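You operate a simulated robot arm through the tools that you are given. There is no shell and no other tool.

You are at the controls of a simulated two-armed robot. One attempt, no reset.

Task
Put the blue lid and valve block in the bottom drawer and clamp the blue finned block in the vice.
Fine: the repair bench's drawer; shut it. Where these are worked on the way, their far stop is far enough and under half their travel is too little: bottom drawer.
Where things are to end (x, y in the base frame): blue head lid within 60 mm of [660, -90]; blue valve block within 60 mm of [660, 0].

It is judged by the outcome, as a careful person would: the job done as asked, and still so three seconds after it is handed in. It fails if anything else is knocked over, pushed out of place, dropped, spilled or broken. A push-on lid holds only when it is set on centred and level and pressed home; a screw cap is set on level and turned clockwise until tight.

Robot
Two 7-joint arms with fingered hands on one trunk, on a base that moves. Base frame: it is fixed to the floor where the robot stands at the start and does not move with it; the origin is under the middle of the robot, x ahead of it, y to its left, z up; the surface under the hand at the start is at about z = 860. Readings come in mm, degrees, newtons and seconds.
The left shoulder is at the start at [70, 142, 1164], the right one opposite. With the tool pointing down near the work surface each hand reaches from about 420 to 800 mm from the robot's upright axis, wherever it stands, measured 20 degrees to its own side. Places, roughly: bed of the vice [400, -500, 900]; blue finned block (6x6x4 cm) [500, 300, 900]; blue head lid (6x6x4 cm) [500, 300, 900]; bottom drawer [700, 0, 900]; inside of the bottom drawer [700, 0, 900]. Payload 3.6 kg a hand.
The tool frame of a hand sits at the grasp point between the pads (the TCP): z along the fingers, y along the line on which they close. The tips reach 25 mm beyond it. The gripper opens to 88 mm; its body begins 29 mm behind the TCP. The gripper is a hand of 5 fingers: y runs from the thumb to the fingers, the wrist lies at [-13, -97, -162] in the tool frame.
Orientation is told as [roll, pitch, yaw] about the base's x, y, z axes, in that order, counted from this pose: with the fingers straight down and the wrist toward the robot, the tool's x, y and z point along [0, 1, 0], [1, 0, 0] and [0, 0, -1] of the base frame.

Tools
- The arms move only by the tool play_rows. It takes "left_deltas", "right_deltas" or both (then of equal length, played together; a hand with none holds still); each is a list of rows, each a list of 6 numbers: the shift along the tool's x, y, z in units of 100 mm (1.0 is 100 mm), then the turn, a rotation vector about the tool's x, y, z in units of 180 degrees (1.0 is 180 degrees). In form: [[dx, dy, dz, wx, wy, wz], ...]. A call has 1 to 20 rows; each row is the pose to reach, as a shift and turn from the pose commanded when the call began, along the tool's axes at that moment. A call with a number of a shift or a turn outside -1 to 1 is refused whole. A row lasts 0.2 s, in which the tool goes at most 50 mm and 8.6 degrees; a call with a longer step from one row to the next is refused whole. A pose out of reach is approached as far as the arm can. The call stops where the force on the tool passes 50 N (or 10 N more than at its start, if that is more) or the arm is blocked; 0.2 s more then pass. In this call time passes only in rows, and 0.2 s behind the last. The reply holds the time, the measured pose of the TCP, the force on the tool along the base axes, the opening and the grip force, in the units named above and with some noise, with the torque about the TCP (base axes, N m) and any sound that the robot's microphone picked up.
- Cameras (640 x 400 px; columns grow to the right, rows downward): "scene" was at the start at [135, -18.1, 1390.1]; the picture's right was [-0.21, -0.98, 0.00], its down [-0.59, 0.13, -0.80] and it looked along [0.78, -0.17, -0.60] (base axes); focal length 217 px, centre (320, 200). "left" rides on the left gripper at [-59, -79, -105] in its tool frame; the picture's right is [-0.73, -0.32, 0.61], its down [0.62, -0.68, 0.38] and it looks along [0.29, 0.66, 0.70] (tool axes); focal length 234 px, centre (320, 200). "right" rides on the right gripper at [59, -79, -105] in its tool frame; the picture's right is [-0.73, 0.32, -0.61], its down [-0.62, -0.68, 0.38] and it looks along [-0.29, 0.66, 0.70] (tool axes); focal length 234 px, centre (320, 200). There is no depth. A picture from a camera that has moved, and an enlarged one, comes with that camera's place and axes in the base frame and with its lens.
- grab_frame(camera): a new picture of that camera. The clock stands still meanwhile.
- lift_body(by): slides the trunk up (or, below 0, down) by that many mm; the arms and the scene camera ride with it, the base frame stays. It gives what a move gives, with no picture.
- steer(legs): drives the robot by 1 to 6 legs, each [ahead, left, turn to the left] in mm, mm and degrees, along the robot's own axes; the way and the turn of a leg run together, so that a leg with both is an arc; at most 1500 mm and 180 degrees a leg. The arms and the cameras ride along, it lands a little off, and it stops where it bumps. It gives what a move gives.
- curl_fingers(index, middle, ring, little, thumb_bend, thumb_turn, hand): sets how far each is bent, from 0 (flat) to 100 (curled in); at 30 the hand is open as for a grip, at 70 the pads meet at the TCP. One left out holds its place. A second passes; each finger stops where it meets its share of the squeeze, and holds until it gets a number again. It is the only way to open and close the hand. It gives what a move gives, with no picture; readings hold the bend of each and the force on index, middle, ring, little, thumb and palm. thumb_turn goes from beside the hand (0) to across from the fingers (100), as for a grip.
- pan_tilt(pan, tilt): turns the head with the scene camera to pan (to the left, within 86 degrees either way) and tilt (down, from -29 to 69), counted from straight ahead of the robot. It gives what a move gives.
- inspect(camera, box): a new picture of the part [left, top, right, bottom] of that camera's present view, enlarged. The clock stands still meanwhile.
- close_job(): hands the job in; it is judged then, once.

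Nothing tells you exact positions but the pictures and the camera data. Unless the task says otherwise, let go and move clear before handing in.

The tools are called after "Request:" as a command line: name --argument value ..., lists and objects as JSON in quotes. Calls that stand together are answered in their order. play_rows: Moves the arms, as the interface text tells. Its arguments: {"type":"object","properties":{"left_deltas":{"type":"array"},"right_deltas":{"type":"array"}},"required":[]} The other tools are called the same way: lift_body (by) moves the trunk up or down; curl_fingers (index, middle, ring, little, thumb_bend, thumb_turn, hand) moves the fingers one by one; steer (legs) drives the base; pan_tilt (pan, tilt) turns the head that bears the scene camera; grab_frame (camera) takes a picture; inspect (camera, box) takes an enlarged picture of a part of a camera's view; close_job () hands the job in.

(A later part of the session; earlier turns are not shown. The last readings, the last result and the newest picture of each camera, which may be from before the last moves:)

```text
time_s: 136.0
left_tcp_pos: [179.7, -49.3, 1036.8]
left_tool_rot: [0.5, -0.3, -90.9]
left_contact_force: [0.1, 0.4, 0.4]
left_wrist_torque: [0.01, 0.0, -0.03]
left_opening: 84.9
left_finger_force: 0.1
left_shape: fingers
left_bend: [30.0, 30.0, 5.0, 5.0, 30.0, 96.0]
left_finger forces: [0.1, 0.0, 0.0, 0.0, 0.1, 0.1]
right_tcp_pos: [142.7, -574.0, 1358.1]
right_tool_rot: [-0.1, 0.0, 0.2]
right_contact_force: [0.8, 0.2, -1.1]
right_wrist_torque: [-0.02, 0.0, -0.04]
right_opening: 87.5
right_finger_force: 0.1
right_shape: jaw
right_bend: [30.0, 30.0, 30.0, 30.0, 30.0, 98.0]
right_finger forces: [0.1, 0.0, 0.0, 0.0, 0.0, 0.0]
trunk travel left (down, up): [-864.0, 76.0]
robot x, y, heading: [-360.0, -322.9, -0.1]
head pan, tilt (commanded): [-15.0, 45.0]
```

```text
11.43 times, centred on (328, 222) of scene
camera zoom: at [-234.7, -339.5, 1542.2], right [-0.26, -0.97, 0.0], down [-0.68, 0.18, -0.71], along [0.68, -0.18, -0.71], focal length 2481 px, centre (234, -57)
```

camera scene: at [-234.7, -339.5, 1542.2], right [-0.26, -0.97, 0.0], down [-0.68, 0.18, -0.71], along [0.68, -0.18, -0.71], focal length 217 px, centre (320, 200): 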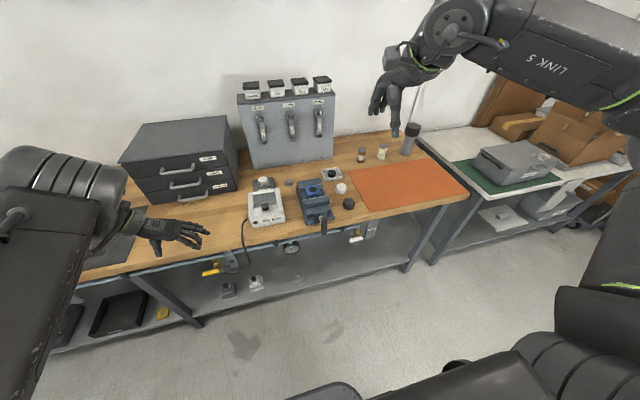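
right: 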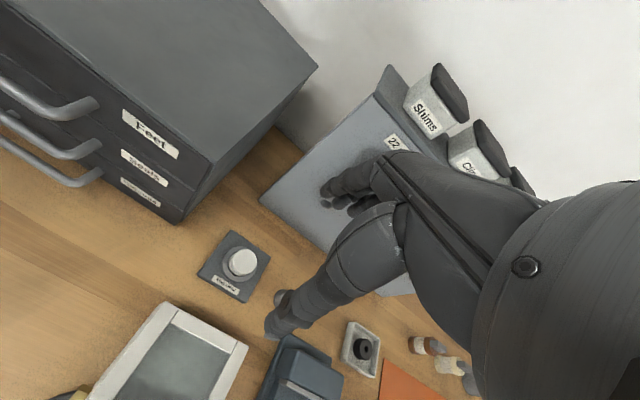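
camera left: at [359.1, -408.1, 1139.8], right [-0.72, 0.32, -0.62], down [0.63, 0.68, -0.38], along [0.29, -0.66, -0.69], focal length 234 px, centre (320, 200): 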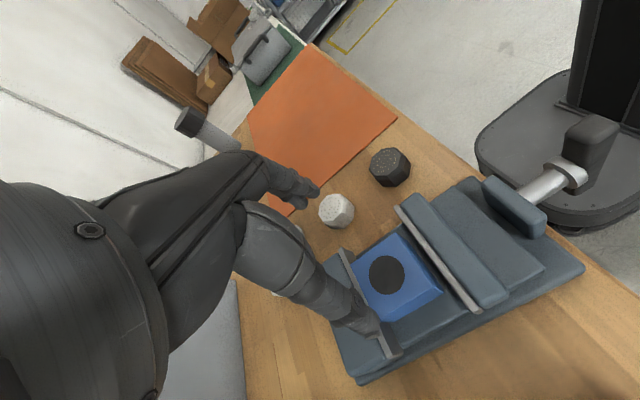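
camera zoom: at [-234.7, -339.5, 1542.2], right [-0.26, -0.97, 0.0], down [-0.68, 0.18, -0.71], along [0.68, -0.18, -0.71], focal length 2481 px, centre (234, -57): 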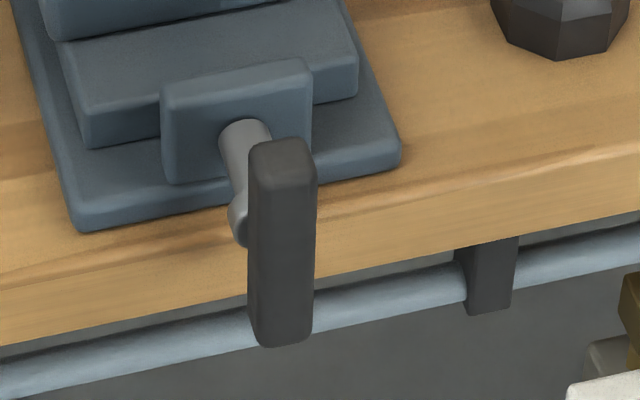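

The bar's centre is about (249, −487, 889), roughly 107 mm long, with a pipe just behind it under the bench edge. I'll lower the trunk and shape the right hand into a two-finger pointer.

Request:
lift_body --by -150

Request:
curl_fingers --hand "right" --index 0 --middle 0 --ring 100 --little 100 --thumb_bend 0 --thumb_turn 0

Request:
play_rows --right_deltas '[[0, 0, 0, -0.043, 0, 0], [0, 0, 0, -0.086, 0, 0], [0, 0, 0, -0.129, 0, 0], [0, 0, 0, -0.172, 0, 0], [0, 0, 0, -0.214, 0, 0]]'

Request:
grab_frame --camera "scene"

```text
time_s: 137.8
left_tcp_pos: [179.2, -50.3, 886.5]
left_tool_rot: [0.6, -0.3, -90.8]
left_contact_force: [0.7, -0.3, 0.1]
left_wrist_torque: [0.01, 0.0, 0.0]
left_opening: 84.5
left_finger_force: 0.1
left_shape: fingers
left_bend: [30.0, 30.0, 5.0, 5.0, 30.0, 96.0]
left_finger forces: [0.0, 0.0, 0.0, 0.0, 0.1, 0.0]
right_tcp_pos: [142.5, -573.8, 1207.8]
right_tool_rot: [0.0, 0.0, 0.1]
right_contact_force: [0.6, -0.2, 0.6]
right_wrist_torque: [-0.01, -0.02, -0.03]
right_opening: 87.4
right_finger_force: 0.1
right_shape: jaw
right_bend: [30.0, 30.0, 30.0, 30.0, 30.0, 98.0]
right_finger forces: [0.1, 0.0, 0.0, 0.1, 0.0, 0.1]
trunk travel left (down, up): [-714.0, 226.0]
robot x, y, heading: [-362.4, -319.0, 0.0]
head pan, tilt (commanded): [-15.0, 45.0]
```

```text
time_s: 138.8
left_tcp_pos: [181.1, -49.2, 886.2]
left_tool_rot: [0.4, -0.3, -91.0]
left_contact_force: [-0.5, -0.3, 0.6]
left_wrist_torque: [-0.01, -0.02, 0.01]
left_opening: 84.6
left_finger_force: 0.1
left_shape: fingers
left_bend: [30.0, 30.0, 5.0, 5.0, 30.0, 96.0]
left_finger forces: [0.0, 0.0, 0.0, 0.0, 0.0, 0.1]
right_tcp_pos: [144.0, -574.0, 1207.5]
right_tool_rot: [-0.1, 0.0, 0.1]
right_contact_force: [-0.1, 0.2, -1.0]
right_wrist_torque: [-0.05, -0.02, 0.01]
right_opening: 139.1
right_finger_force: 0.0
right_shape: fingers
right_bend: [0.0, 0.0, 100.0, 100.0, 0.0, 0.0]
right_finger forces: [0.0, 0.1, 0.0, 0.0, 0.1, 0.1]
trunk travel left (down, up): [-714.0, 226.0]
robot x, y, heading: [-359.7, -321.2, -0.3]
head pan, tilt (commanded): [-15.0, 45.0]
```

```text
time_s: 139.9
left_tcp_pos: [180.3, -50.2, 888.2]
left_tool_rot: [0.4, -0.3, -91.0]
left_contact_force: [0.2, -0.1, 0.5]
left_wrist_torque: [0.0, -0.02, 0.0]
left_opening: 84.8
left_finger_force: 0.1
left_shape: fingers
left_bend: [30.0, 30.0, 5.0, 5.0, 30.0, 96.0]
left_finger forces: [0.1, 0.0, 0.0, 0.0, 0.0, 0.0]
right_tcp_pos: [143.7, -575.0, 1207.6]
right_tool_rot: [0.2, -38.7, 0.1]
right_contact_force: [-0.2, 0.0, -0.2]
right_wrist_torque: [0.01, -0.02, 0.02]
right_opening: 139.2
right_finger_force: 0.1
right_shape: fingers
right_bend: [0.0, 0.0, 100.0, 100.0, 0.0, 0.0]
right_finger forces: [0.0, 0.0, 0.0, 0.0, 0.0, 0.1]
trunk travel left (down, up): [-714.0, 226.0]
robot x, y, heading: [-362.9, -317.2, 0.1]
head pan, tilt (commanded): [-15.0, 45.0]
```

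```text
taken
camera scene: at [-235.0, -340.3, 1392.2], right [-0.26, -0.97, 0.0], down [-0.68, 0.18, -0.71], along [0.68, -0.18, -0.71], focal length 217 px, centre (320, 200)
```

scene: 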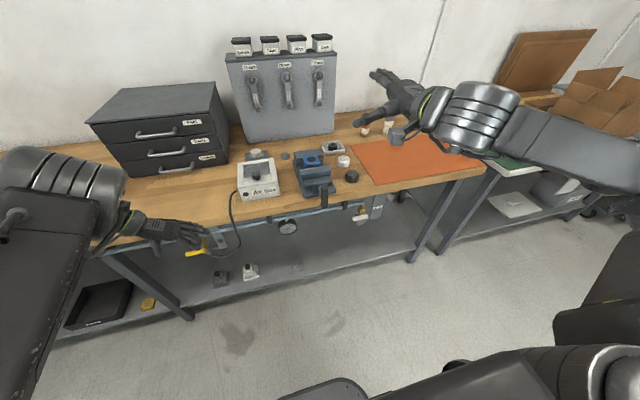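

Right arm posture is good. I'll lower the right hand to the staging point in front of the handle, in three stages.

Request:
play_rows --right_deltas '[[0.14, -0.242, 0.285, 0, 0, 0], [0.28, -0.484, 0.57, 0, 0, 0], [0.42, -0.726, 0.854, 0, 0, 0]]'

Request:
play_rows --right_deltas '[[0.14, -0.242, 0.285, 0, 0, 0], [0.28, -0.484, 0.57, 0, 0, 0], [0.42, -0.726, 0.854, 0, 0, 0]]'

Request:
grab_frame --camera "right"

Request:
grab_frame --camera "scene"

```text
time_s: 140.8
left_tcp_pos: [179.6, -48.7, 886.6]
left_tool_rot: [0.5, -0.4, -90.8]
left_contact_force: [0.1, 0.6, 0.8]
left_wrist_torque: [-0.02, -0.01, -0.04]
left_opening: 84.5
left_finger_force: 0.0
left_shape: fingers
left_bend: [30.0, 30.0, 5.0, 5.0, 30.0, 96.0]
left_finger forces: [0.0, 0.1, 0.0, 0.0, 0.0, 0.0]
right_tcp_pos: [141.2, -539.6, 1114.3]
right_tool_rot: [0.0, -38.6, -0.1]
right_contact_force: [0.4, -1.0, 0.4]
right_wrist_torque: [0.0, -0.01, -0.04]
right_opening: 139.2
right_finger_force: 0.0
right_shape: fingers
right_bend: [0.0, 0.0, 100.0, 100.0, 0.0, 0.0]
right_finger forces: [0.0, 0.0, 0.0, 0.1, 0.1, 0.0]
right hand out of reach, approached as far as the arm can: row 3
trunk travel left (down, up): [-714.0, 226.0]
robot x, y, heading: [-364.0, -316.0, 0.1]
head pan, tilt (commanded): [-15.0, 45.0]
```

```text
time_s: 141.6
left_tcp_pos: [179.8, -49.3, 886.8]
left_tool_rot: [0.5, -0.3, -90.8]
left_contact_force: [0.1, -0.7, 0.1]
left_wrist_torque: [0.0, 0.02, 0.02]
left_opening: 84.5
left_finger_force: 0.1
left_shape: fingers
left_bend: [30.0, 30.0, 5.0, 5.0, 30.0, 96.0]
left_finger forces: [0.0, 0.1, 0.1, 0.0, 0.0, 0.0]
right_tcp_pos: [140.4, -541.4, 1114.6]
right_tool_rot: [-0.1, -38.5, 0.2]
right_contact_force: [0.3, 0.1, 0.4]
right_wrist_torque: [0.05, -0.02, 0.01]
right_opening: 139.1
right_finger_force: 0.1
right_shape: fingers
right_bend: [0.0, 0.0, 100.0, 100.0, 0.0, 0.0]
right_finger forces: [0.1, 0.0, 0.0, 0.1, 0.1, 0.1]
right hand out of reach, approached as far as the arm can: row 1, 2, 3
trunk travel left (down, up): [-714.0, 226.0]
robot x, y, heading: [-367.1, -318.8, -0.0]
head pan, tilt (commanded): [-15.0, 45.0]
```

```text
taken
camera right: at [13.7, -482.3, 1146.8], right [-0.12, -0.73, 0.68], down [-0.29, -0.62, -0.72], along [0.95, -0.29, -0.14], focal length 234 px, centre (320, 200)
```

right: 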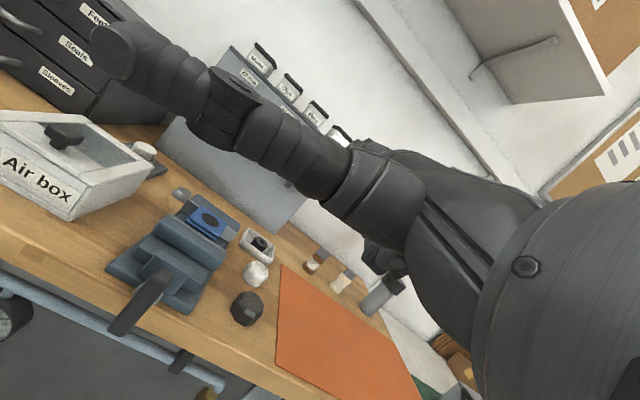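

```text
taken
camera scene: at [-234.8, -340.0, 1392.2], right [-0.26, -0.97, 0.0], down [-0.68, 0.18, -0.71], along [0.68, -0.18, -0.71], focal length 217 px, centre (320, 200)
```

scene: 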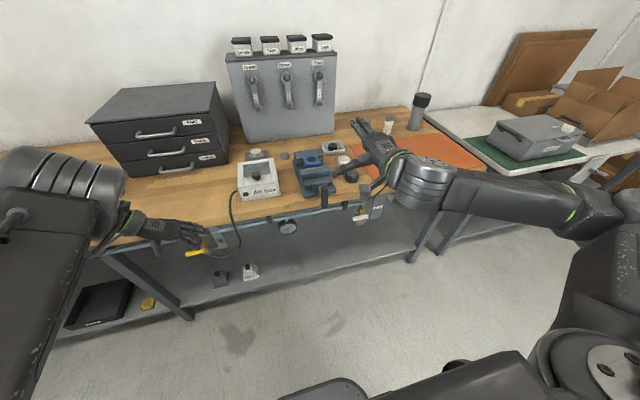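

The right arm hit its inner limit on the way down. I'll back the base up 60 mm and take a path that swings forward first, then down.

Request:
steer --legs '[[-60, 0, 0]]'

Request:
play_rows --right_deltas '[[0.07, 0.07, 0.23, 0, 0, 0], [0.14, 0.15, 0.46, 0, 0, 0], [0.2, 0.22, 0.687, 0, 0, 0]]'

Request:
play_rows --right_deltas '[[0.13, -0.11, 0.3, 0, 0, 0], [0.26, -0.22, 0.6, 0, 0, 0], [0.4, -0.326, 0.892, 0, 0, 0]]'

Request:
grab_frame --camera "right"

```text
time_s: 142.5
left_tcp_pos: [122.5, -50.4, 886.2]
left_tool_rot: [0.5, -0.4, -90.9]
left_contact_force: [0.7, 0.7, 0.3]
left_wrist_torque: [0.0, 0.0, 0.03]
left_opening: 84.8
left_finger_force: 0.0
left_shape: fingers
left_bend: [30.0, 30.0, 5.0, 5.0, 30.0, 96.0]
left_finger forces: [0.0, 0.0, 0.0, 0.0, 0.1, 0.0]
right_tcp_pos: [84.6, -540.8, 1112.9]
right_tool_rot: [0.0, -38.5, 0.1]
right_contact_force: [-0.1, -0.1, 0.9]
right_wrist_torque: [0.04, 0.02, 0.01]
right_opening: 138.7
right_finger_force: 0.1
right_shape: fingers
right_bend: [0.0, 0.0, 100.0, 100.0, 0.0, 0.0]
right_finger forces: [0.0, 0.1, 0.1, 0.1, 0.1, 0.0]
trunk travel left (down, up): [-714.0, 226.0]
robot x, y, heading: [-421.6, -319.5, 0.1]
head pan, tilt (commanded): [-15.0, 45.0]
```

```text
time_s: 143.3
left_tcp_pos: [121.2, -51.0, 887.5]
left_tool_rot: [0.5, -0.3, -90.9]
left_contact_force: [0.0, -0.4, 0.0]
left_wrist_torque: [0.01, -0.02, -0.01]
left_opening: 84.6
left_finger_force: 0.1
left_shape: fingers
left_bend: [30.0, 30.0, 5.0, 5.0, 30.0, 96.0]
left_finger forces: [0.1, 0.0, 0.0, 0.0, 0.1, 0.0]
right_tcp_pos: [118.9, -552.4, 1100.8]
right_tool_rot: [0.1, -38.2, 0.3]
right_contact_force: [0.0, -0.5, -0.8]
right_wrist_torque: [0.03, 0.0, 0.05]
right_opening: 139.3
right_finger_force: 0.1
right_shape: fingers
right_bend: [0.0, 0.0, 100.0, 100.0, 0.0, 0.0]
right_finger forces: [0.0, 0.0, 0.0, 0.0, 0.1, 0.0]
right hand out of reach, approached as far as the arm can: row 1, 2, 3
trunk travel left (down, up): [-714.0, 226.0]
robot x, y, heading: [-419.8, -315.2, 0.2]
head pan, tilt (commanded): [-15.0, 45.0]
```

```text
time_s: 144.1
left_tcp_pos: [120.9, -49.2, 887.0]
left_tool_rot: [0.4, -0.4, -91.0]
left_contact_force: [-0.1, -0.2, -0.4]
left_wrist_torque: [-0.01, 0.03, -0.02]
left_opening: 84.7
left_finger_force: 0.0
left_shape: fingers
left_bend: [30.0, 30.0, 5.0, 5.0, 30.0, 96.0]
left_finger forces: [0.0, 0.0, 0.0, 0.0, 0.0, 0.0]
right_tcp_pos: [136.6, -575.4, 1076.4]
right_tool_rot: [0.9, -38.4, 1.4]
right_contact_force: [0.4, -0.6, -0.4]
right_wrist_torque: [0.02, -0.02, 0.04]
right_opening: 139.4
right_finger_force: 0.0
right_shape: fingers
right_bend: [0.0, 0.0, 100.0, 100.0, 0.0, 0.0]
right_finger forces: [0.1, 0.0, 0.0, 0.1, 0.0, 0.0]
right hand out of reach, approached as far as the arm can: row 1, 2, 3
trunk travel left (down, up): [-714.0, 226.0]
robot x, y, heading: [-423.9, -320.2, -0.1]
head pan, tilt (commanded): [-15.0, 45.0]
```

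```text
taken
camera right: at [7.7, -521.3, 1110.6], right [-0.1, -0.74, 0.67], down [-0.28, -0.62, -0.73], along [0.96, -0.26, -0.14], focal length 234 px, centre (320, 200)
```

right: 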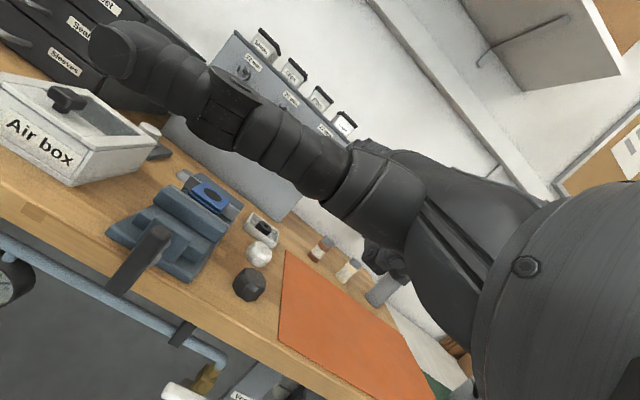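

The limit seems to be lateral: this pose is more natural nearer the robot's centre line. I'll shift the right hand inward and compensate with the base.

Request:
play_rows --right_deltas '[[0.25, 0.05, 0.0, 0, 0, 0], [0.5, 0.1, 0.0, 0, 0, 0], [0.75, 0.1, 0.0, 0, 0, 0], [1.0, 0.1, 0.0, 0, 0, 0]]'

Request:
grab_frame --camera "scene"

```text
time_s: 145.1
left_tcp_pos: [122.8, -48.9, 886.5]
left_tool_rot: [0.4, -0.4, -90.9]
left_contact_force: [-0.2, 0.1, -0.4]
left_wrist_torque: [0.02, 0.02, -0.02]
left_opening: 84.8
left_finger_force: 0.0
left_shape: fingers
left_bend: [30.0, 30.0, 5.0, 5.0, 30.0, 96.0]
left_finger forces: [0.0, 0.1, 0.0, 0.1, 0.0, 0.0]
right_tcp_pos: [131.1, -554.3, 1107.1]
right_tool_rot: [0.0, -38.6, 0.0]
right_contact_force: [-1.0, -0.2, 0.2]
right_wrist_torque: [-0.01, -0.02, 0.01]
right_opening: 139.3
right_finger_force: 0.2
right_shape: fingers
right_bend: [0.0, 0.0, 100.0, 100.0, 0.0, 0.0]
right_finger forces: [0.1, 0.1, 0.1, 0.1, 0.0, 0.1]
right hand out of reach, approached as far as the arm can: row 1, 2, 3, 4
trunk travel left (down, up): [-714.0, 226.0]
robot x, y, heading: [-420.1, -318.1, -0.0]
head pan, tilt (commanded): [-15.0, 45.0]
```

```text
taken
camera scene: at [-293.1, -339.7, 1392.2], right [-0.26, -0.97, 0.0], down [-0.68, 0.18, -0.71], along [0.68, -0.18, -0.71], focal length 217 px, centre (320, 200)
```

scene: 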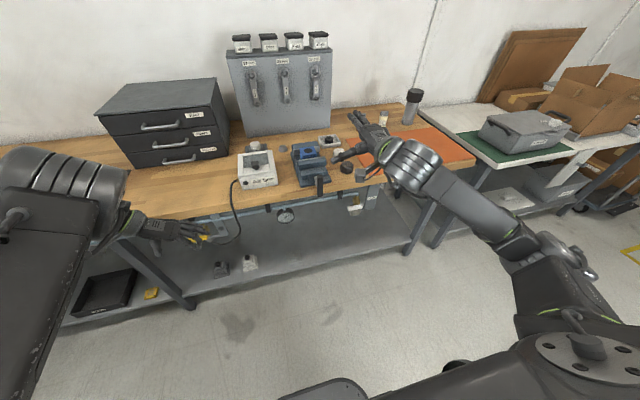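

Request:
play_rows --right_deltas '[[0, 0.24, -0.236, 0, 0, 0], [0, 0.48, -0.472, 0, 0, 0], [0, 0.717, -0.708, 0, 0, 0]]'

Request:
play_rows --right_deltas '[[0.3, 0.0, 0.0, 0, 0, 0], [0.6, 0.0, 0.0, 0, 0, 0], [0.9, 0.0, 0.0, 0, 0, 0]]'

Request:
grab_frame --camera "scene"

```text
time_s: 145.9
left_tcp_pos: [121.8, -49.0, 887.2]
left_tool_rot: [0.5, -0.2, -90.9]
left_contact_force: [0.0, -0.5, -0.8]
left_wrist_torque: [0.04, 0.0, 0.01]
left_opening: 84.6
left_finger_force: 0.0
left_shape: fingers
left_bend: [30.0, 30.0, 5.0, 5.0, 30.0, 96.0]
left_finger forces: [0.0, 0.1, 0.0, 0.0, 0.1, 0.0]
right_tcp_pos: [140.8, -555.8, 1207.6]
right_tool_rot: [-0.1, -38.5, 0.1]
right_contact_force: [-0.5, 0.7, -0.1]
right_wrist_torque: [-0.03, 0.04, -0.03]
right_opening: 138.6
right_finger_force: 0.1
right_shape: fingers
right_bend: [0.0, 0.0, 100.0, 100.0, 0.0, 0.0]
right_finger forces: [0.0, 0.0, 0.1, 0.0, 0.0, 0.0]
trunk travel left (down, up): [-714.0, 226.0]
robot x, y, heading: [-420.2, -319.3, -0.1]
head pan, tilt (commanded): [-15.0, 45.0]
```

```text
time_s: 146.7
left_tcp_pos: [120.3, -49.1, 887.3]
left_tool_rot: [0.4, -0.4, -90.9]
left_contact_force: [-0.2, -0.4, -0.3]
left_wrist_torque: [-0.04, -0.01, 0.03]
left_opening: 84.6
left_finger_force: 0.1
left_shape: fingers
left_bend: [30.0, 30.0, 5.0, 5.0, 30.0, 96.0]
left_finger forces: [0.0, 0.0, 0.0, 0.0, 0.0, 0.1]
right_tcp_pos: [142.5, -467.0, 1208.2]
right_tool_rot: [0.0, -38.5, 0.1]
right_contact_force: [0.6, 0.5, -0.9]
right_wrist_torque: [0.02, 0.01, -0.01]
right_opening: 138.8
right_finger_force: 0.1
right_shape: fingers
right_bend: [0.0, 0.0, 100.0, 100.0, 0.0, 0.0]
right_finger forces: [0.0, 0.0, 0.0, 0.0, 0.0, 0.0]
trunk travel left (down, up): [-714.0, 226.0]
robot x, y, heading: [-421.9, -319.8, 0.2]
head pan, tilt (commanded): [-15.0, 45.0]
```

```text
taken
camera scene: at [-293.2, -338.8, 1392.2], right [-0.26, -0.97, 0.0], down [-0.68, 0.18, -0.71], along [0.68, -0.18, -0.71], focal length 217 px, centre (320, 200)
```

scene: 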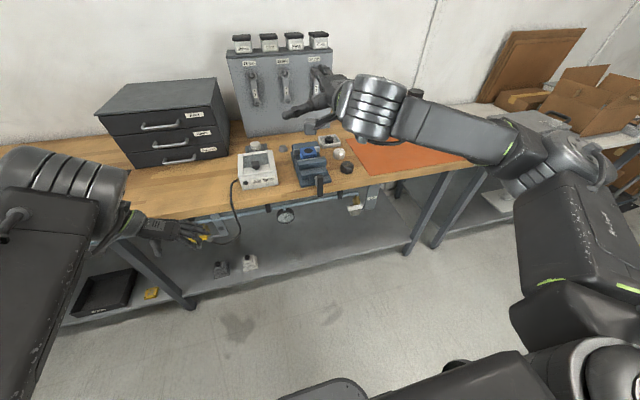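

Request:
play_rows --right_deltas '[[0.15, -0.12, 0.26, 0, 0, 0], [0.3, -0.25, 0.53, 0, 0, 0], [0.45, -0.373, 0.79, 0, 0, 0]]'

Request:
play_rows --right_deltas '[[0.1, -0.12, 0.26, 0, 0, 0], [0.2, -0.25, 0.53, 0, 0, 0], [0.3, -0.373, 0.79, 0, 0, 0]]'

Request:
grab_frame --camera "scene"

```text
time_s: 147.5
left_tcp_pos: [121.1, -48.6, 886.6]
left_tool_rot: [0.5, -0.3, -90.9]
left_contact_force: [-0.7, 0.0, 0.5]
left_wrist_torque: [0.0, 0.0, 0.02]
left_opening: 84.7
left_finger_force: 0.0
left_shape: fingers
left_bend: [30.0, 30.0, 5.0, 5.0, 30.0, 96.0]
left_finger forces: [0.0, 0.0, 0.0, 0.1, 0.1, 0.0]
right_tcp_pos: [161.5, -422.6, 1123.5]
right_tool_rot: [0.0, -38.7, 0.1]
right_contact_force: [-0.7, 0.3, 0.8]
right_wrist_torque: [-0.03, 0.03, -0.01]
right_opening: 138.8
right_finger_force: 0.1
right_shape: fingers
right_bend: [0.0, 0.0, 100.0, 100.0, 0.0, 0.0]
right_finger forces: [0.0, 0.0, 0.1, 0.0, 0.0, 0.0]
trunk travel left (down, up): [-714.0, 226.0]
robot x, y, heading: [-421.6, -322.9, -0.0]
head pan, tilt (commanded): [-15.0, 45.0]
```

```text
time_s: 148.3
left_tcp_pos: [120.8, -47.6, 885.6]
left_tool_rot: [0.5, -0.4, -90.9]
left_contact_force: [0.3, 0.8, 1.3]
left_wrist_torque: [0.02, 0.02, -0.02]
left_opening: 84.7
left_finger_force: 0.0
left_shape: fingers
left_bend: [30.0, 30.0, 5.0, 5.0, 30.0, 96.0]
left_finger forces: [0.0, 0.0, 0.0, 0.1, 0.0, 0.0]
right_tcp_pos: [178.2, -390.8, 1038.4]
right_tool_rot: [0.0, -38.5, 0.1]
right_contact_force: [-0.2, 0.5, -0.3]
right_wrist_torque: [0.02, 0.01, 0.01]
right_opening: 139.2
right_finger_force: 0.1
right_shape: fingers
right_bend: [0.0, 0.0, 100.0, 100.0, 0.0, 0.0]
right_finger forces: [0.0, 0.0, 0.1, 0.0, 0.0, 0.0]
trunk travel left (down, up): [-714.0, 226.0]
robot x, y, heading: [-423.4, -322.1, -0.2]
head pan, tilt (commanded): [-15.0, 45.0]
```

```text
taken
camera scene: at [-292.4, -338.8, 1392.1], right [-0.26, -0.97, 0.0], down [-0.68, 0.18, -0.71], along [0.68, -0.18, -0.71], focal length 217 px, centre (320, 200)
```

scene: 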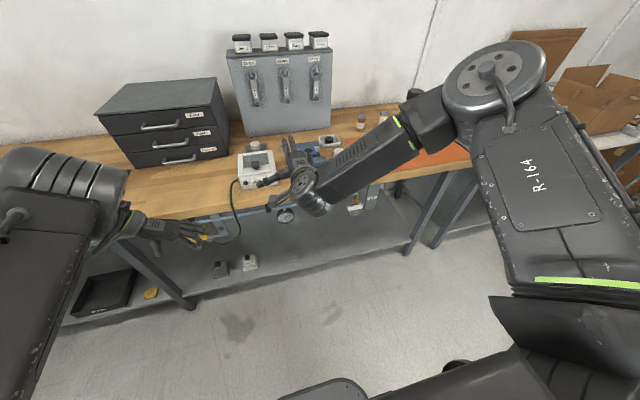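

That path works. I'll continue down in front of the bench.

Request:
play_rows --right_deltas '[[0, -0.22, 0.17, 0, 0, 0], [0, -0.44, 0.335, 0, 0, 0], [0, -0.655, 0.502, 0, 0, 0]]'

Request:
play_rows --right_deltas '[[0, -0.22, 0.17, 0, 0, 0], [0, -0.44, 0.335, 0, 0, 0], [0, -0.655, 0.502, 0, 0, 0]]'

Request:
grab_frame --camera "right"

Request:
grab_frame --camera "scene"

```text
time_s: 149.1
left_tcp_pos: [121.4, -48.8, 886.3]
left_tool_rot: [0.5, -0.3, -90.9]
left_contact_force: [-0.2, -1.1, 0.0]
left_wrist_torque: [-0.02, 0.0, 0.01]
left_opening: 84.4
left_finger_force: 0.0
left_shape: fingers
left_bend: [30.0, 30.0, 5.0, 5.0, 30.0, 96.0]
left_finger forces: [0.0, 0.1, 0.1, 0.0, 0.0, 0.0]
right_tcp_pos: [157.4, -374.6, 969.0]
right_tool_rot: [-0.1, -38.3, -0.3]
right_contact_force: [0.1, 0.6, -0.2]
right_wrist_torque: [-0.01, -0.01, 0.02]
right_opening: 139.0
right_finger_force: 0.1
right_shape: fingers
right_bend: [0.0, 0.0, 100.0, 100.0, 0.0, 0.0]
right_finger forces: [0.1, 0.0, 0.0, 0.0, 0.0, 0.1]
right hand out of reach, approached as far as the arm can: row 2, 3
trunk travel left (down, up): [-714.0, 226.0]
robot x, y, heading: [-422.8, -321.2, -0.0]
head pan, tilt (commanded): [-15.0, 45.0]
```

```text
time_s: 149.9
left_tcp_pos: [121.8, -50.1, 887.8]
left_tool_rot: [0.5, -0.3, -90.8]
left_contact_force: [0.6, 0.1, -0.4]
left_wrist_torque: [-0.02, 0.0, 0.03]
left_opening: 84.4
left_finger_force: 0.0
left_shape: fingers
left_bend: [30.0, 30.0, 5.0, 5.0, 30.0, 96.0]
left_finger forces: [0.1, 0.0, 0.0, 0.1, 0.1, 0.0]
right_tcp_pos: [142.6, -344.7, 913.8]
right_tool_rot: [-0.3, -38.1, -0.4]
right_contact_force: [-0.2, -0.1, 0.1]
right_wrist_torque: [-0.01, 0.02, 0.01]
right_opening: 138.8
right_finger_force: 0.0
right_shape: fingers
right_bend: [0.0, 0.0, 100.0, 100.0, 0.0, 0.0]
right_finger forces: [0.0, 0.1, 0.0, 0.0, 0.0, 0.1]
right hand out of reach, approached as far as the arm can: row 1, 2, 3
trunk travel left (down, up): [-714.0, 226.0]
robot x, y, heading: [-422.8, -319.0, 0.1]
head pan, tilt (commanded): [-15.0, 45.0]
```

```text
taken
camera right: at [15.7, -283.5, 947.7], right [-0.13, -0.72, 0.68], down [-0.31, -0.62, -0.72], along [0.94, -0.3, -0.14], focal length 234 px, centre (320, 200)
```

right: 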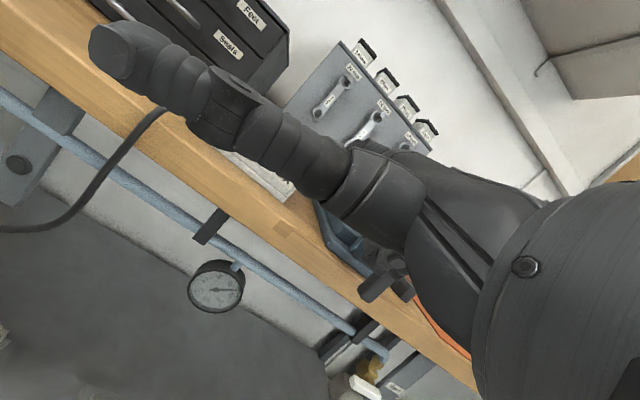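

```text
taken
camera scene: at [-292.8, -339.8, 1392.2], right [-0.26, -0.97, 0.0], down [-0.68, 0.18, -0.71], along [0.68, -0.18, -0.71], focal length 217 px, centre (320, 200)
```

scene: 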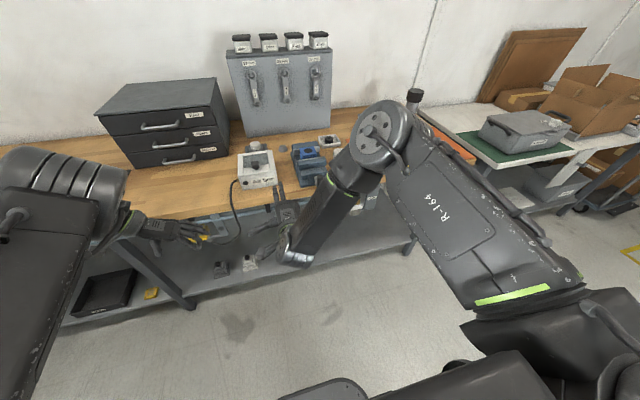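

The arm is more comfortable higher up relative to its shoulder. I'll raise it back and lower the trunk instead.

Request:
play_rows --right_deltas '[[-0.15, 0.26, -0.25, 0, 0, 0], [-0.3, 0.53, -0.45, 0, 0, 0], [-0.46, 0.8, -0.6, 0, 0, 0], [-0.46, 0.96, -0.7, 0, 0, 0]]'

Request:
play_rows --right_deltas '[[0, 0.1, -0.12, 0, 0, 0], [0, 0.2, -0.26, 0, 0, 0]]'

Request:
grab_frame --camera "scene"

```text
time_s: 150.9
left_tcp_pos: [121.7, -49.3, 887.0]
left_tool_rot: [0.5, -0.3, -90.8]
left_contact_force: [-0.1, 0.2, -0.3]
left_wrist_torque: [0.0, 0.01, 0.0]
left_opening: 84.8
left_finger_force: 0.0
left_shape: fingers
left_bend: [30.0, 30.0, 5.0, 5.0, 30.0, 96.0]
left_finger forces: [0.0, 0.0, 0.0, 0.0, 0.1, 0.1]
right_tcp_pos: [176.1, -387.4, 1031.9]
right_tool_rot: [0.0, -38.5, 0.0]
right_contact_force: [0.6, 0.3, 0.0]
right_wrist_torque: [0.02, 0.01, 0.01]
right_opening: 138.8
right_finger_force: 0.1
right_shape: fingers
right_bend: [0.0, 0.0, 100.0, 100.0, 0.0, 0.0]
right_finger forces: [0.0, 0.1, 0.0, 0.0, 0.1, 0.0]
trunk travel left (down, up): [-714.0, 226.0]
robot x, y, heading: [-423.8, -322.3, 0.0]
head pan, tilt (commanded): [-15.0, 45.0]
```

```text
time_s: 151.5
left_tcp_pos: [121.0, -50.1, 886.2]
left_tool_rot: [0.5, -0.3, -90.8]
left_contact_force: [-0.3, 0.6, -0.9]
left_wrist_torque: [-0.02, -0.01, 0.0]
left_opening: 84.8
left_finger_force: 0.1
left_shape: fingers
left_bend: [30.0, 30.0, 5.0, 5.0, 30.0, 96.0]
left_finger forces: [0.0, 0.0, 0.1, 0.0, 0.0, 0.0]
right_tcp_pos: [173.9, -387.6, 1063.5]
right_tool_rot: [0.0, -38.7, 0.1]
right_contact_force: [0.9, -0.1, 0.1]
right_wrist_torque: [0.03, 0.0, -0.01]
right_opening: 139.1
right_finger_force: 0.1
right_shape: fingers
right_bend: [0.0, 0.0, 100.0, 100.0, 0.0, 0.0]
right_finger forces: [0.0, 0.1, 0.1, 0.0, 0.0, 0.0]
trunk travel left (down, up): [-714.0, 226.0]
robot x, y, heading: [-421.5, -318.3, -0.0]
head pan, tilt (commanded): [-15.0, 45.0]
```

```text
taken
camera scene: at [-293.6, -340.1, 1392.2], right [-0.26, -0.97, 0.0], down [-0.68, 0.18, -0.71], along [0.68, -0.18, -0.71], focal length 217 px, centre (320, 200)
```

scene: 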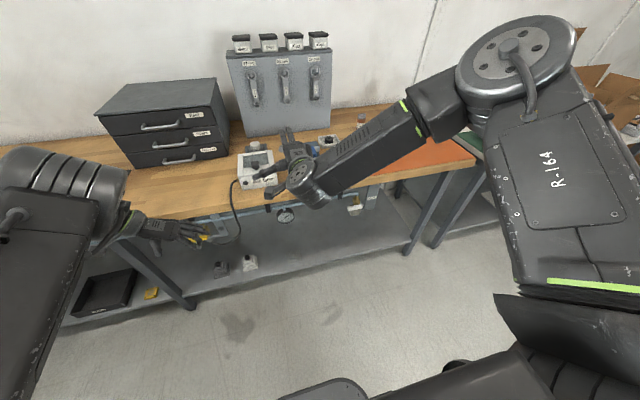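

Now I'll shift the base to line up, then lower the trunk.

Request:
steer --legs '[[-45, 0, 0], [0, -58, 0]]'

Request:
lift_body --by -190

Request:
grab_frame --camera "right"

Request:
grab_frame --camera "scene"

```text
time_s: 153.0
left_tcp_pos: [77.2, -107.3, 885.8]
left_tool_rot: [0.4, -0.4, -91.0]
left_contact_force: [-0.2, -1.9, 0.4]
left_wrist_torque: [-0.05, -0.01, -0.01]
left_opening: 84.8
left_finger_force: 0.0
left_shape: fingers
left_bend: [30.0, 30.0, 5.0, 5.0, 30.0, 96.0]
left_finger forces: [0.1, 0.0, 0.0, 0.1, 0.0, 0.1]
right_tcp_pos: [130.5, -445.4, 1065.1]
right_tool_rot: [-0.1, -38.5, 0.2]
right_contact_force: [-0.2, -0.1, 0.3]
right_wrist_torque: [0.01, 0.01, -0.04]
right_opening: 138.9
right_finger_force: 0.1
right_shape: fingers
right_bend: [0.0, 0.0, 100.0, 100.0, 0.0, 0.0]
right_finger forces: [0.0, 0.1, 0.1, 0.0, 0.1, 0.0]
trunk travel left (down, up): [-714.0, 226.0]
robot x, y, heading: [-464.6, -381.0, 0.3]
head pan, tilt (commanded): [-15.0, 45.0]
```

```text
time_s: 155.1
left_tcp_pos: [76.0, -108.7, 697.5]
left_tool_rot: [0.5, -0.3, -90.9]
left_contact_force: [0.0, 0.3, -0.1]
left_wrist_torque: [-0.05, 0.05, 0.03]
left_opening: 84.8
left_finger_force: 0.0
left_shape: fingers
left_bend: [30.0, 30.0, 5.0, 5.0, 30.0, 96.0]
left_finger forces: [0.1, 0.0, 0.0, 0.1, 0.0, 0.0]
right_tcp_pos: [129.9, -447.4, 875.4]
right_tool_rot: [0.1, -38.4, 0.1]
right_contact_force: [0.7, -0.3, 0.4]
right_wrist_torque: [-0.03, 0.01, 0.01]
right_opening: 139.0
right_finger_force: 0.1
right_shape: fingers
right_bend: [0.0, 0.0, 100.0, 100.0, 0.0, 0.0]
right_finger forces: [0.1, 0.1, 0.0, 0.0, 0.0, 0.1]
trunk travel left (down, up): [-524.0, 416.0]
robot x, y, heading: [-463.3, -378.3, -0.1]
head pan, tilt (commanded): [-15.0, 45.0]
```

```text
taken
camera right: at [3.0, -388.8, 907.8], right [-0.12, -0.73, 0.68], down [-0.29, -0.62, -0.72], along [0.95, -0.29, -0.14], focal length 234 px, centre (320, 200)
```

right: 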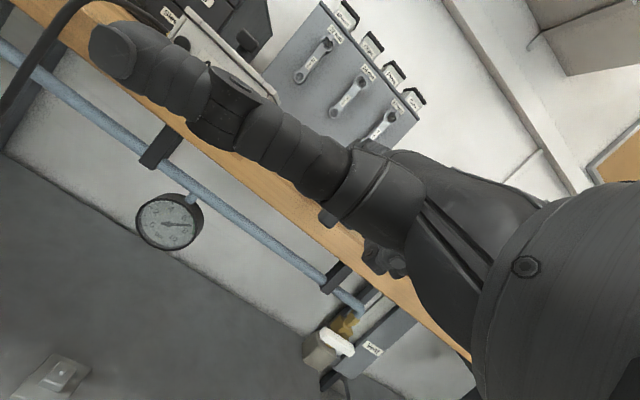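

```text
taken
camera scene: at [-337.9, -399.0, 1202.2], right [-0.26, -0.97, 0.0], down [-0.68, 0.18, -0.71], along [0.68, -0.18, -0.71], focal length 217 px, centre (320, 200)
```

scene: 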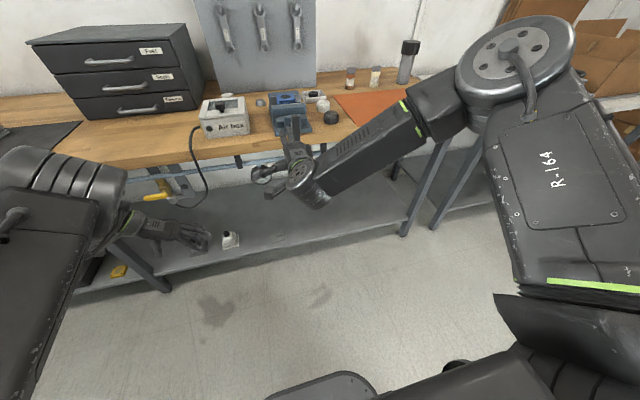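

Request:
inspect --camera "scene" --box '[250, 85, 350, 200]'

Request:
pan_tilt --pan -3 --tilt 30

Request:
grab_frame --camera "scene"

```text
3.48 times, centred on (300, 142) of scene
camera zoom: at [-337.9, -399.0, 1202.2], right [-0.26, -0.97, 0.0], down [-0.68, 0.18, -0.71], along [0.68, -0.18, -0.71], focal length 755 px, centre (390, 400)
```

zoom: 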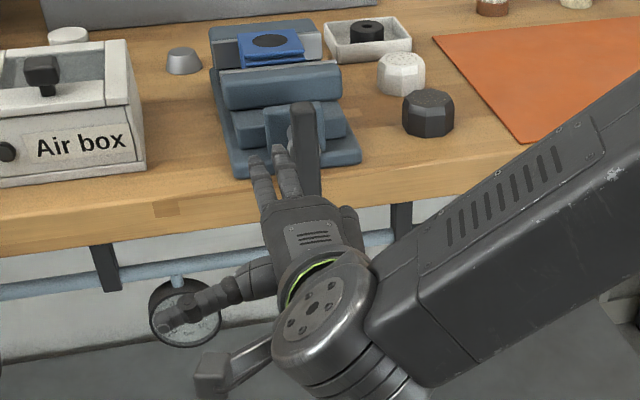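

```text
time_s: 155.8
left_tcp_pos: [76.3, -110.0, 696.3]
left_tool_rot: [0.5, -0.4, -90.9]
left_contact_force: [0.6, -0.8, -0.5]
left_wrist_torque: [-0.04, 0.02, 0.0]
left_opening: 84.7
left_finger_force: 0.0
left_shape: fingers
left_bend: [30.0, 30.0, 5.0, 5.0, 30.0, 96.0]
left_finger forces: [0.0, 0.0, 0.0, 0.1, 0.1, 0.0]
right_tcp_pos: [130.5, -447.8, 875.6]
right_tool_rot: [0.1, -38.4, 0.1]
right_contact_force: [-0.4, -0.1, -0.4]
right_wrist_torque: [0.02, 0.03, -0.02]
right_opening: 139.0
right_finger_force: 0.0
right_shape: fingers
right_bend: [0.0, 0.0, 100.0, 100.0, 0.0, 0.0]
right_finger forces: [0.0, 0.0, 0.1, 0.0, 0.0, 0.0]
trunk travel left (down, up): [-524.0, 416.0]
robot x, y, heading: [-466.6, -378.6, -0.0]
head pan, tilt (commanded): [-3.0, 30.0]
```

```text
taken
camera scene: at [-326.0, -382.7, 1224.7], right [-0.05, -1.0, 0.0], down [-0.5, 0.03, -0.87], along [0.86, -0.04, -0.5], focal length 217 px, centre (320, 200)
```

scene: 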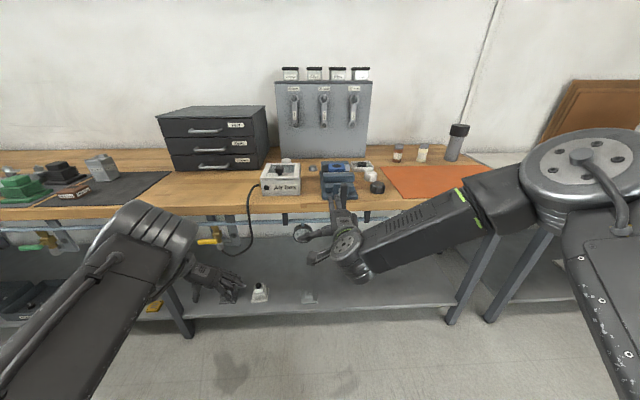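

Request:
inspect --camera "scene" --box '[300, 150, 390, 240]'

```text
4.44 times, centred on (345, 195) of scene
camera zoom: at [-326.0, -382.7, 1224.7], right [-0.05, -1.0, 0.0], down [-0.5, 0.03, -0.87], along [0.86, -0.04, -0.5], focal length 965 px, centre (209, 222)
```

zoom: 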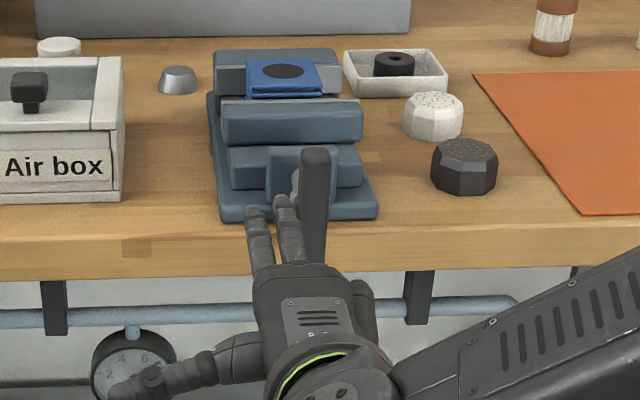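

The two fingertips are just left of the bar's top, about 8 mm clear, at the right height. I'll advance so the tips overlap the bar's side.

Request:
play_rows --right_deltas '[[0, 0.146, 0.116, 0, 0, 0], [0, 0.292, 0.232, 0, 0, 0], [0, 0.438, 0.349, 0, 0, 0]]'

Request:
inspect --camera "scene" --box '[300, 150, 390, 240]'

```text
time_s: 156.6
left_tcp_pos: [76.2, -108.0, 695.8]
left_tool_rot: [0.5, -0.3, -90.9]
left_contact_force: [-1.0, -0.6, -0.3]
left_wrist_torque: [-0.01, -0.01, -0.02]
left_opening: 84.7
left_finger_force: 0.1
left_shape: fingers
left_bend: [30.0, 30.0, 5.0, 5.0, 30.0, 96.0]
left_finger forces: [0.1, 0.0, 0.0, 0.1, 0.0, 0.0]
right_tcp_pos: [188.7, -448.5, 874.6]
right_tool_rot: [-0.1, -38.5, 0.1]
right_contact_force: [0.2, 0.5, -0.5]
right_wrist_torque: [-0.02, -0.01, 0.0]
right_opening: 139.3
right_finger_force: 0.1
right_shape: fingers
right_bend: [0.0, 0.0, 100.0, 100.0, 0.0, 0.0]
right_finger forces: [0.1, 0.0, 0.1, 0.0, 0.0, 0.0]
trunk travel left (down, up): [-524.0, 416.0]
robot x, y, heading: [-466.7, -379.2, 0.3]
head pan, tilt (commanded): [-3.0, 30.0]
```

```text
4.44 times, centred on (345, 195) of scene
camera zoom: at [-325.4, -382.7, 1224.7], right [-0.05, -1.0, 0.0], down [-0.5, 0.03, -0.87], along [0.86, -0.04, -0.5], focal length 965 px, centre (209, 222)
```

zoom: 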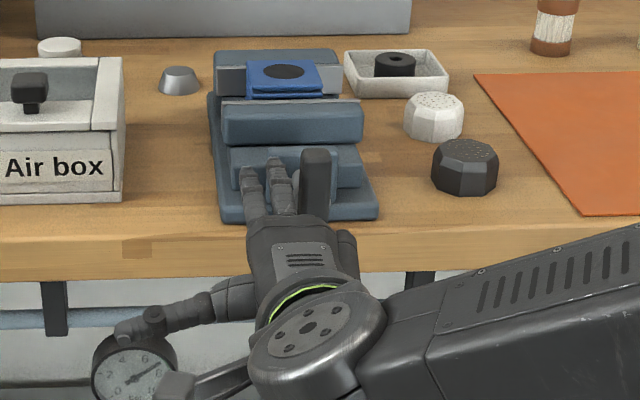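

Now I'll push the bar's top to the right (clockwise) through about 60° as a first test.

Request:
play_rows --right_deltas '[[-0.08, -0.047, 0.06, 0, 0, 0], [-0.13, -0.03, 0.037, 0, 0, 0], [-0.18, -0.011, 0.013, 0, 0, 0], [-0.24, -0.002, 0.003, 0, 0, 0], [-0.298, 0.006, -0.007, 0, 0, 0], [-0.36, 0.003, -0.004, 0, 0, 0], [-0.421, 0, 0, 0, 0, 0], [-0.48, -0.015, 0.02, 0, 0, 0], [-0.536, -0.031, 0.038, 0, 0, 0]]'

Request:
inspect --camera "scene" --box '[300, 150, 390, 240]'

```text
time_s: 158.6
left_tcp_pos: [76.1, -107.2, 697.0]
left_tool_rot: [0.5, -0.3, -90.9]
left_contact_force: [0.1, -0.6, 0.1]
left_wrist_torque: [0.02, -0.01, -0.02]
left_opening: 84.9
left_finger_force: 0.2
left_shape: fingers
left_bend: [30.0, 30.0, 5.0, 5.0, 30.0, 96.0]
left_finger forces: [0.0, 0.0, 0.1, 0.1, 0.0, 0.1]
right_tcp_pos: [186.9, -501.5, 871.3]
right_tool_rot: [-0.2, -38.4, -0.1]
right_contact_force: [-0.2, 1.4, 1.4]
right_wrist_torque: [-0.08, -0.04, 0.13]
right_opening: 139.2
right_finger_force: 0.8
right_shape: fingers
right_bend: [0.0, 0.0, 100.0, 100.0, 0.0, 0.0]
right_finger forces: [0.0, 1.3, 0.0, 0.0, 0.0, 0.1]
trunk travel left (down, up): [-524.0, 416.0]
robot x, y, heading: [-469.6, -382.1, -0.0]
head pan, tilt (commanded): [-3.0, 30.0]
```

```text
4.44 times, centred on (345, 195) of scene
camera zoom: at [-326.1, -382.7, 1224.8], right [-0.05, -1.0, 0.0], down [-0.5, 0.03, -0.87], along [0.86, -0.04, -0.5], focal length 965 px, centre (209, 222)
```

zoom: 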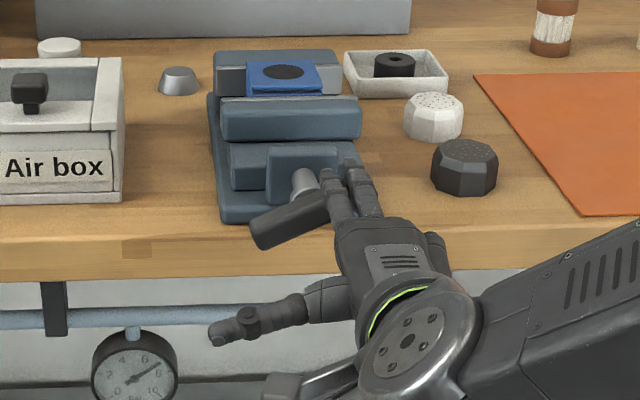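

It turns easily (about 2 N) and went clockwise roughly 60°. I'll continue round to about 180°.

Request:
play_rows --right_deltas '[[-0.047, -0.025, 0.031, 0, 0, 0], [-0.094, -0.05, 0.063, 0, 0, 0], [-0.127, -0.084, 0.105, 0, 0, 0], [-0.159, -0.117, 0.146, 0, 0, 0], [-0.2, -0.16, 0.201, 0, 0, 0], [-0.227, -0.212, 0.266, 0, 0, 0], [-0.234, -0.27, 0.339, 0, 0, 0], [-0.216, -0.33, 0.415, 0, 0, 0], [-0.17, -0.389, 0.489, 0, 0, 0], [-0.094, -0.44, 0.554, 0, 0, 0]]'

Request:
inspect --camera "scene" --box '[300, 150, 390, 240]'

```text
time_s: 160.8
left_tcp_pos: [76.1, -107.3, 698.1]
left_tool_rot: [0.6, -0.3, -90.8]
left_contact_force: [-0.3, 0.6, -0.6]
left_wrist_torque: [0.01, -0.01, 0.02]
left_opening: 84.7
left_finger_force: 0.1
left_shape: fingers
left_bend: [30.0, 30.0, 5.0, 5.0, 30.0, 96.0]
left_finger forces: [0.1, 0.0, 0.0, 0.0, 0.1, 0.0]
right_tcp_pos: [191.9, -501.7, 856.4]
right_tool_rot: [-0.2, -37.6, -0.5]
right_contact_force: [-2.1, -2.4, 4.7]
right_wrist_torque: [0.19, -0.37, -0.12]
right_opening: 141.0
right_finger_force: 2.3
right_shape: fingers
right_bend: [0.0, 0.0, 100.0, 100.0, 0.0, 0.0]
right_finger forces: [3.3, 1.4, 0.0, 0.0, 0.0, 0.0]
right hand out of reach, approached as far as the arm can: row 1, 2, 3, 4, 5, 6, 7, 8, 9, 10
trunk travel left (down, up): [-524.0, 416.0]
robot x, y, heading: [-464.3, -378.1, 0.1]
head pan, tilt (commanded): [-3.0, 30.0]
```

```text
4.44 times, centred on (345, 195) of scene
camera zoom: at [-327.3, -383.0, 1224.9], right [-0.05, -1.0, 0.0], down [-0.5, 0.03, -0.87], along [0.87, -0.04, -0.5], focal length 965 px, centre (209, 222)
```

zoom: 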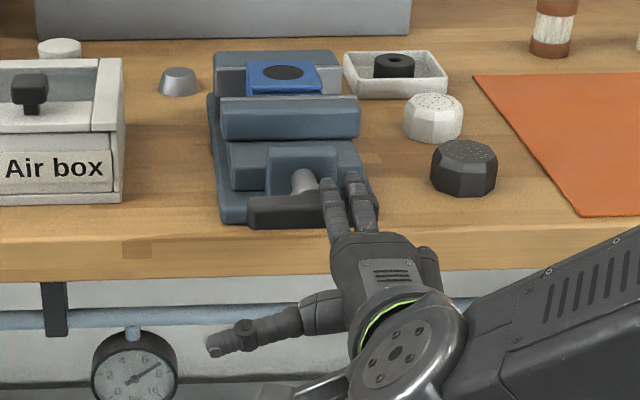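

The bar is now horizontal (90°), but the arm ran out of reach to the right. I'll retract the fingers and re-seat the base 50 mm further right with the trunk lower, so the whole circle is in comfortable range.

Request:
play_rows --right_deltas '[[0, 0.03, -0.04, 0, 0, 0], [0, -0.12, -0.16, 0, 0, 0], [0, -0.28, -0.28, 0, 0, 0], [0, -0.44, -0.41, 0, 0, 0]]'

Request:
steer --legs '[[0, -52, 0]]'

Request:
lift_body --by -60

Request:
inspect --camera "scene" --box '[260, 120, 380, 240]'

```text
time_s: 161.8
left_tcp_pos: [75.7, -107.9, 697.0]
left_tool_rot: [0.7, -0.3, -90.8]
left_contact_force: [0.8, 0.1, 0.4]
left_wrist_torque: [0.0, 0.02, -0.02]
left_opening: 84.9
left_finger_force: 0.0
left_shape: fingers
left_bend: [30.0, 30.0, 5.0, 5.0, 30.0, 96.0]
left_finger forces: [0.1, 0.1, 0.0, 0.1, 0.1, 0.0]
right_tcp_pos: [135.0, -493.0, 868.0]
right_tool_rot: [-0.2, -38.3, -0.1]
right_contact_force: [0.0, -0.3, 0.0]
right_wrist_torque: [-0.02, 0.02, -0.02]
right_opening: 139.5
right_finger_force: 0.0
right_shape: fingers
right_bend: [0.0, 0.0, 100.0, 100.0, 0.0, 0.0]
right_finger forces: [0.0, 0.0, 0.0, 0.0, 0.0, 0.0]
right hand out of reach, approached as far as the arm can: row 1, 2, 3, 4
trunk travel left (down, up): [-524.0, 416.0]
robot x, y, heading: [-466.5, -379.7, 0.2]
head pan, tilt (commanded): [-3.0, 30.0]
```

```text
time_s: 162.8
left_tcp_pos: [76.4, -160.1, 697.5]
left_tool_rot: [0.5, -0.1, -90.9]
left_contact_force: [-0.1, -0.7, -0.8]
left_wrist_torque: [0.0, 0.01, -0.01]
left_opening: 85.0
left_finger_force: 0.0
left_shape: fingers
left_bend: [30.0, 30.0, 5.0, 5.0, 30.0, 96.0]
left_finger forces: [0.0, 0.0, 0.0, 0.0, 0.0, 0.0]
right_tcp_pos: [135.8, -545.1, 867.1]
right_tool_rot: [0.0, -38.2, -0.2]
right_contact_force: [-1.0, -0.4, -0.5]
right_wrist_torque: [0.02, 0.01, 0.03]
right_opening: 139.0
right_finger_force: 0.1
right_shape: fingers
right_bend: [0.0, 0.0, 100.0, 100.0, 0.0, 0.0]
right_finger forces: [0.0, 0.0, 0.1, 0.0, 0.0, 0.0]
trunk travel left (down, up): [-524.0, 416.0]
robot x, y, heading: [-467.1, -428.4, -0.1]
head pan, tilt (commanded): [-3.0, 30.0]
```

```text
time_s: 163.8
left_tcp_pos: [75.8, -159.7, 636.6]
left_tool_rot: [0.5, -0.3, -90.9]
left_contact_force: [-0.2, 0.2, 0.3]
left_wrist_torque: [-0.01, 0.01, 0.02]
left_opening: 84.7
left_finger_force: 0.1
left_shape: fingers
left_bend: [30.0, 30.0, 5.0, 5.0, 30.0, 96.0]
left_finger forces: [0.1, 0.0, 0.1, 0.0, 0.1, 0.1]
right_tcp_pos: [135.5, -544.6, 807.0]
right_tool_rot: [-0.1, -38.3, -0.3]
right_contact_force: [0.0, 0.0, 0.4]
right_wrist_torque: [0.04, 0.03, -0.02]
right_opening: 139.1
right_finger_force: 0.0
right_shape: fingers
right_bend: [0.0, 0.0, 100.0, 100.0, 0.0, 0.0]
right_finger forces: [0.1, 0.0, 0.0, 0.0, 0.0, 0.1]
trunk travel left (down, up): [-464.0, 476.0]
robot x, y, heading: [-466.2, -428.5, 0.0]
head pan, tilt (commanded): [-3.0, 30.0]
```

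```text
3.33 times, centred on (320, 180) of scene
camera zoom: at [-326.3, -433.9, 1164.8], right [-0.05, -1.0, 0.0], down [-0.5, 0.03, -0.87], along [0.86, -0.04, -0.5], focal length 724 px, centre (320, 267)
```

zoom: 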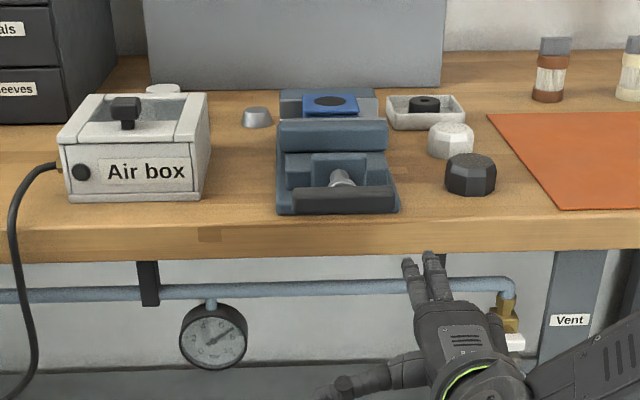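

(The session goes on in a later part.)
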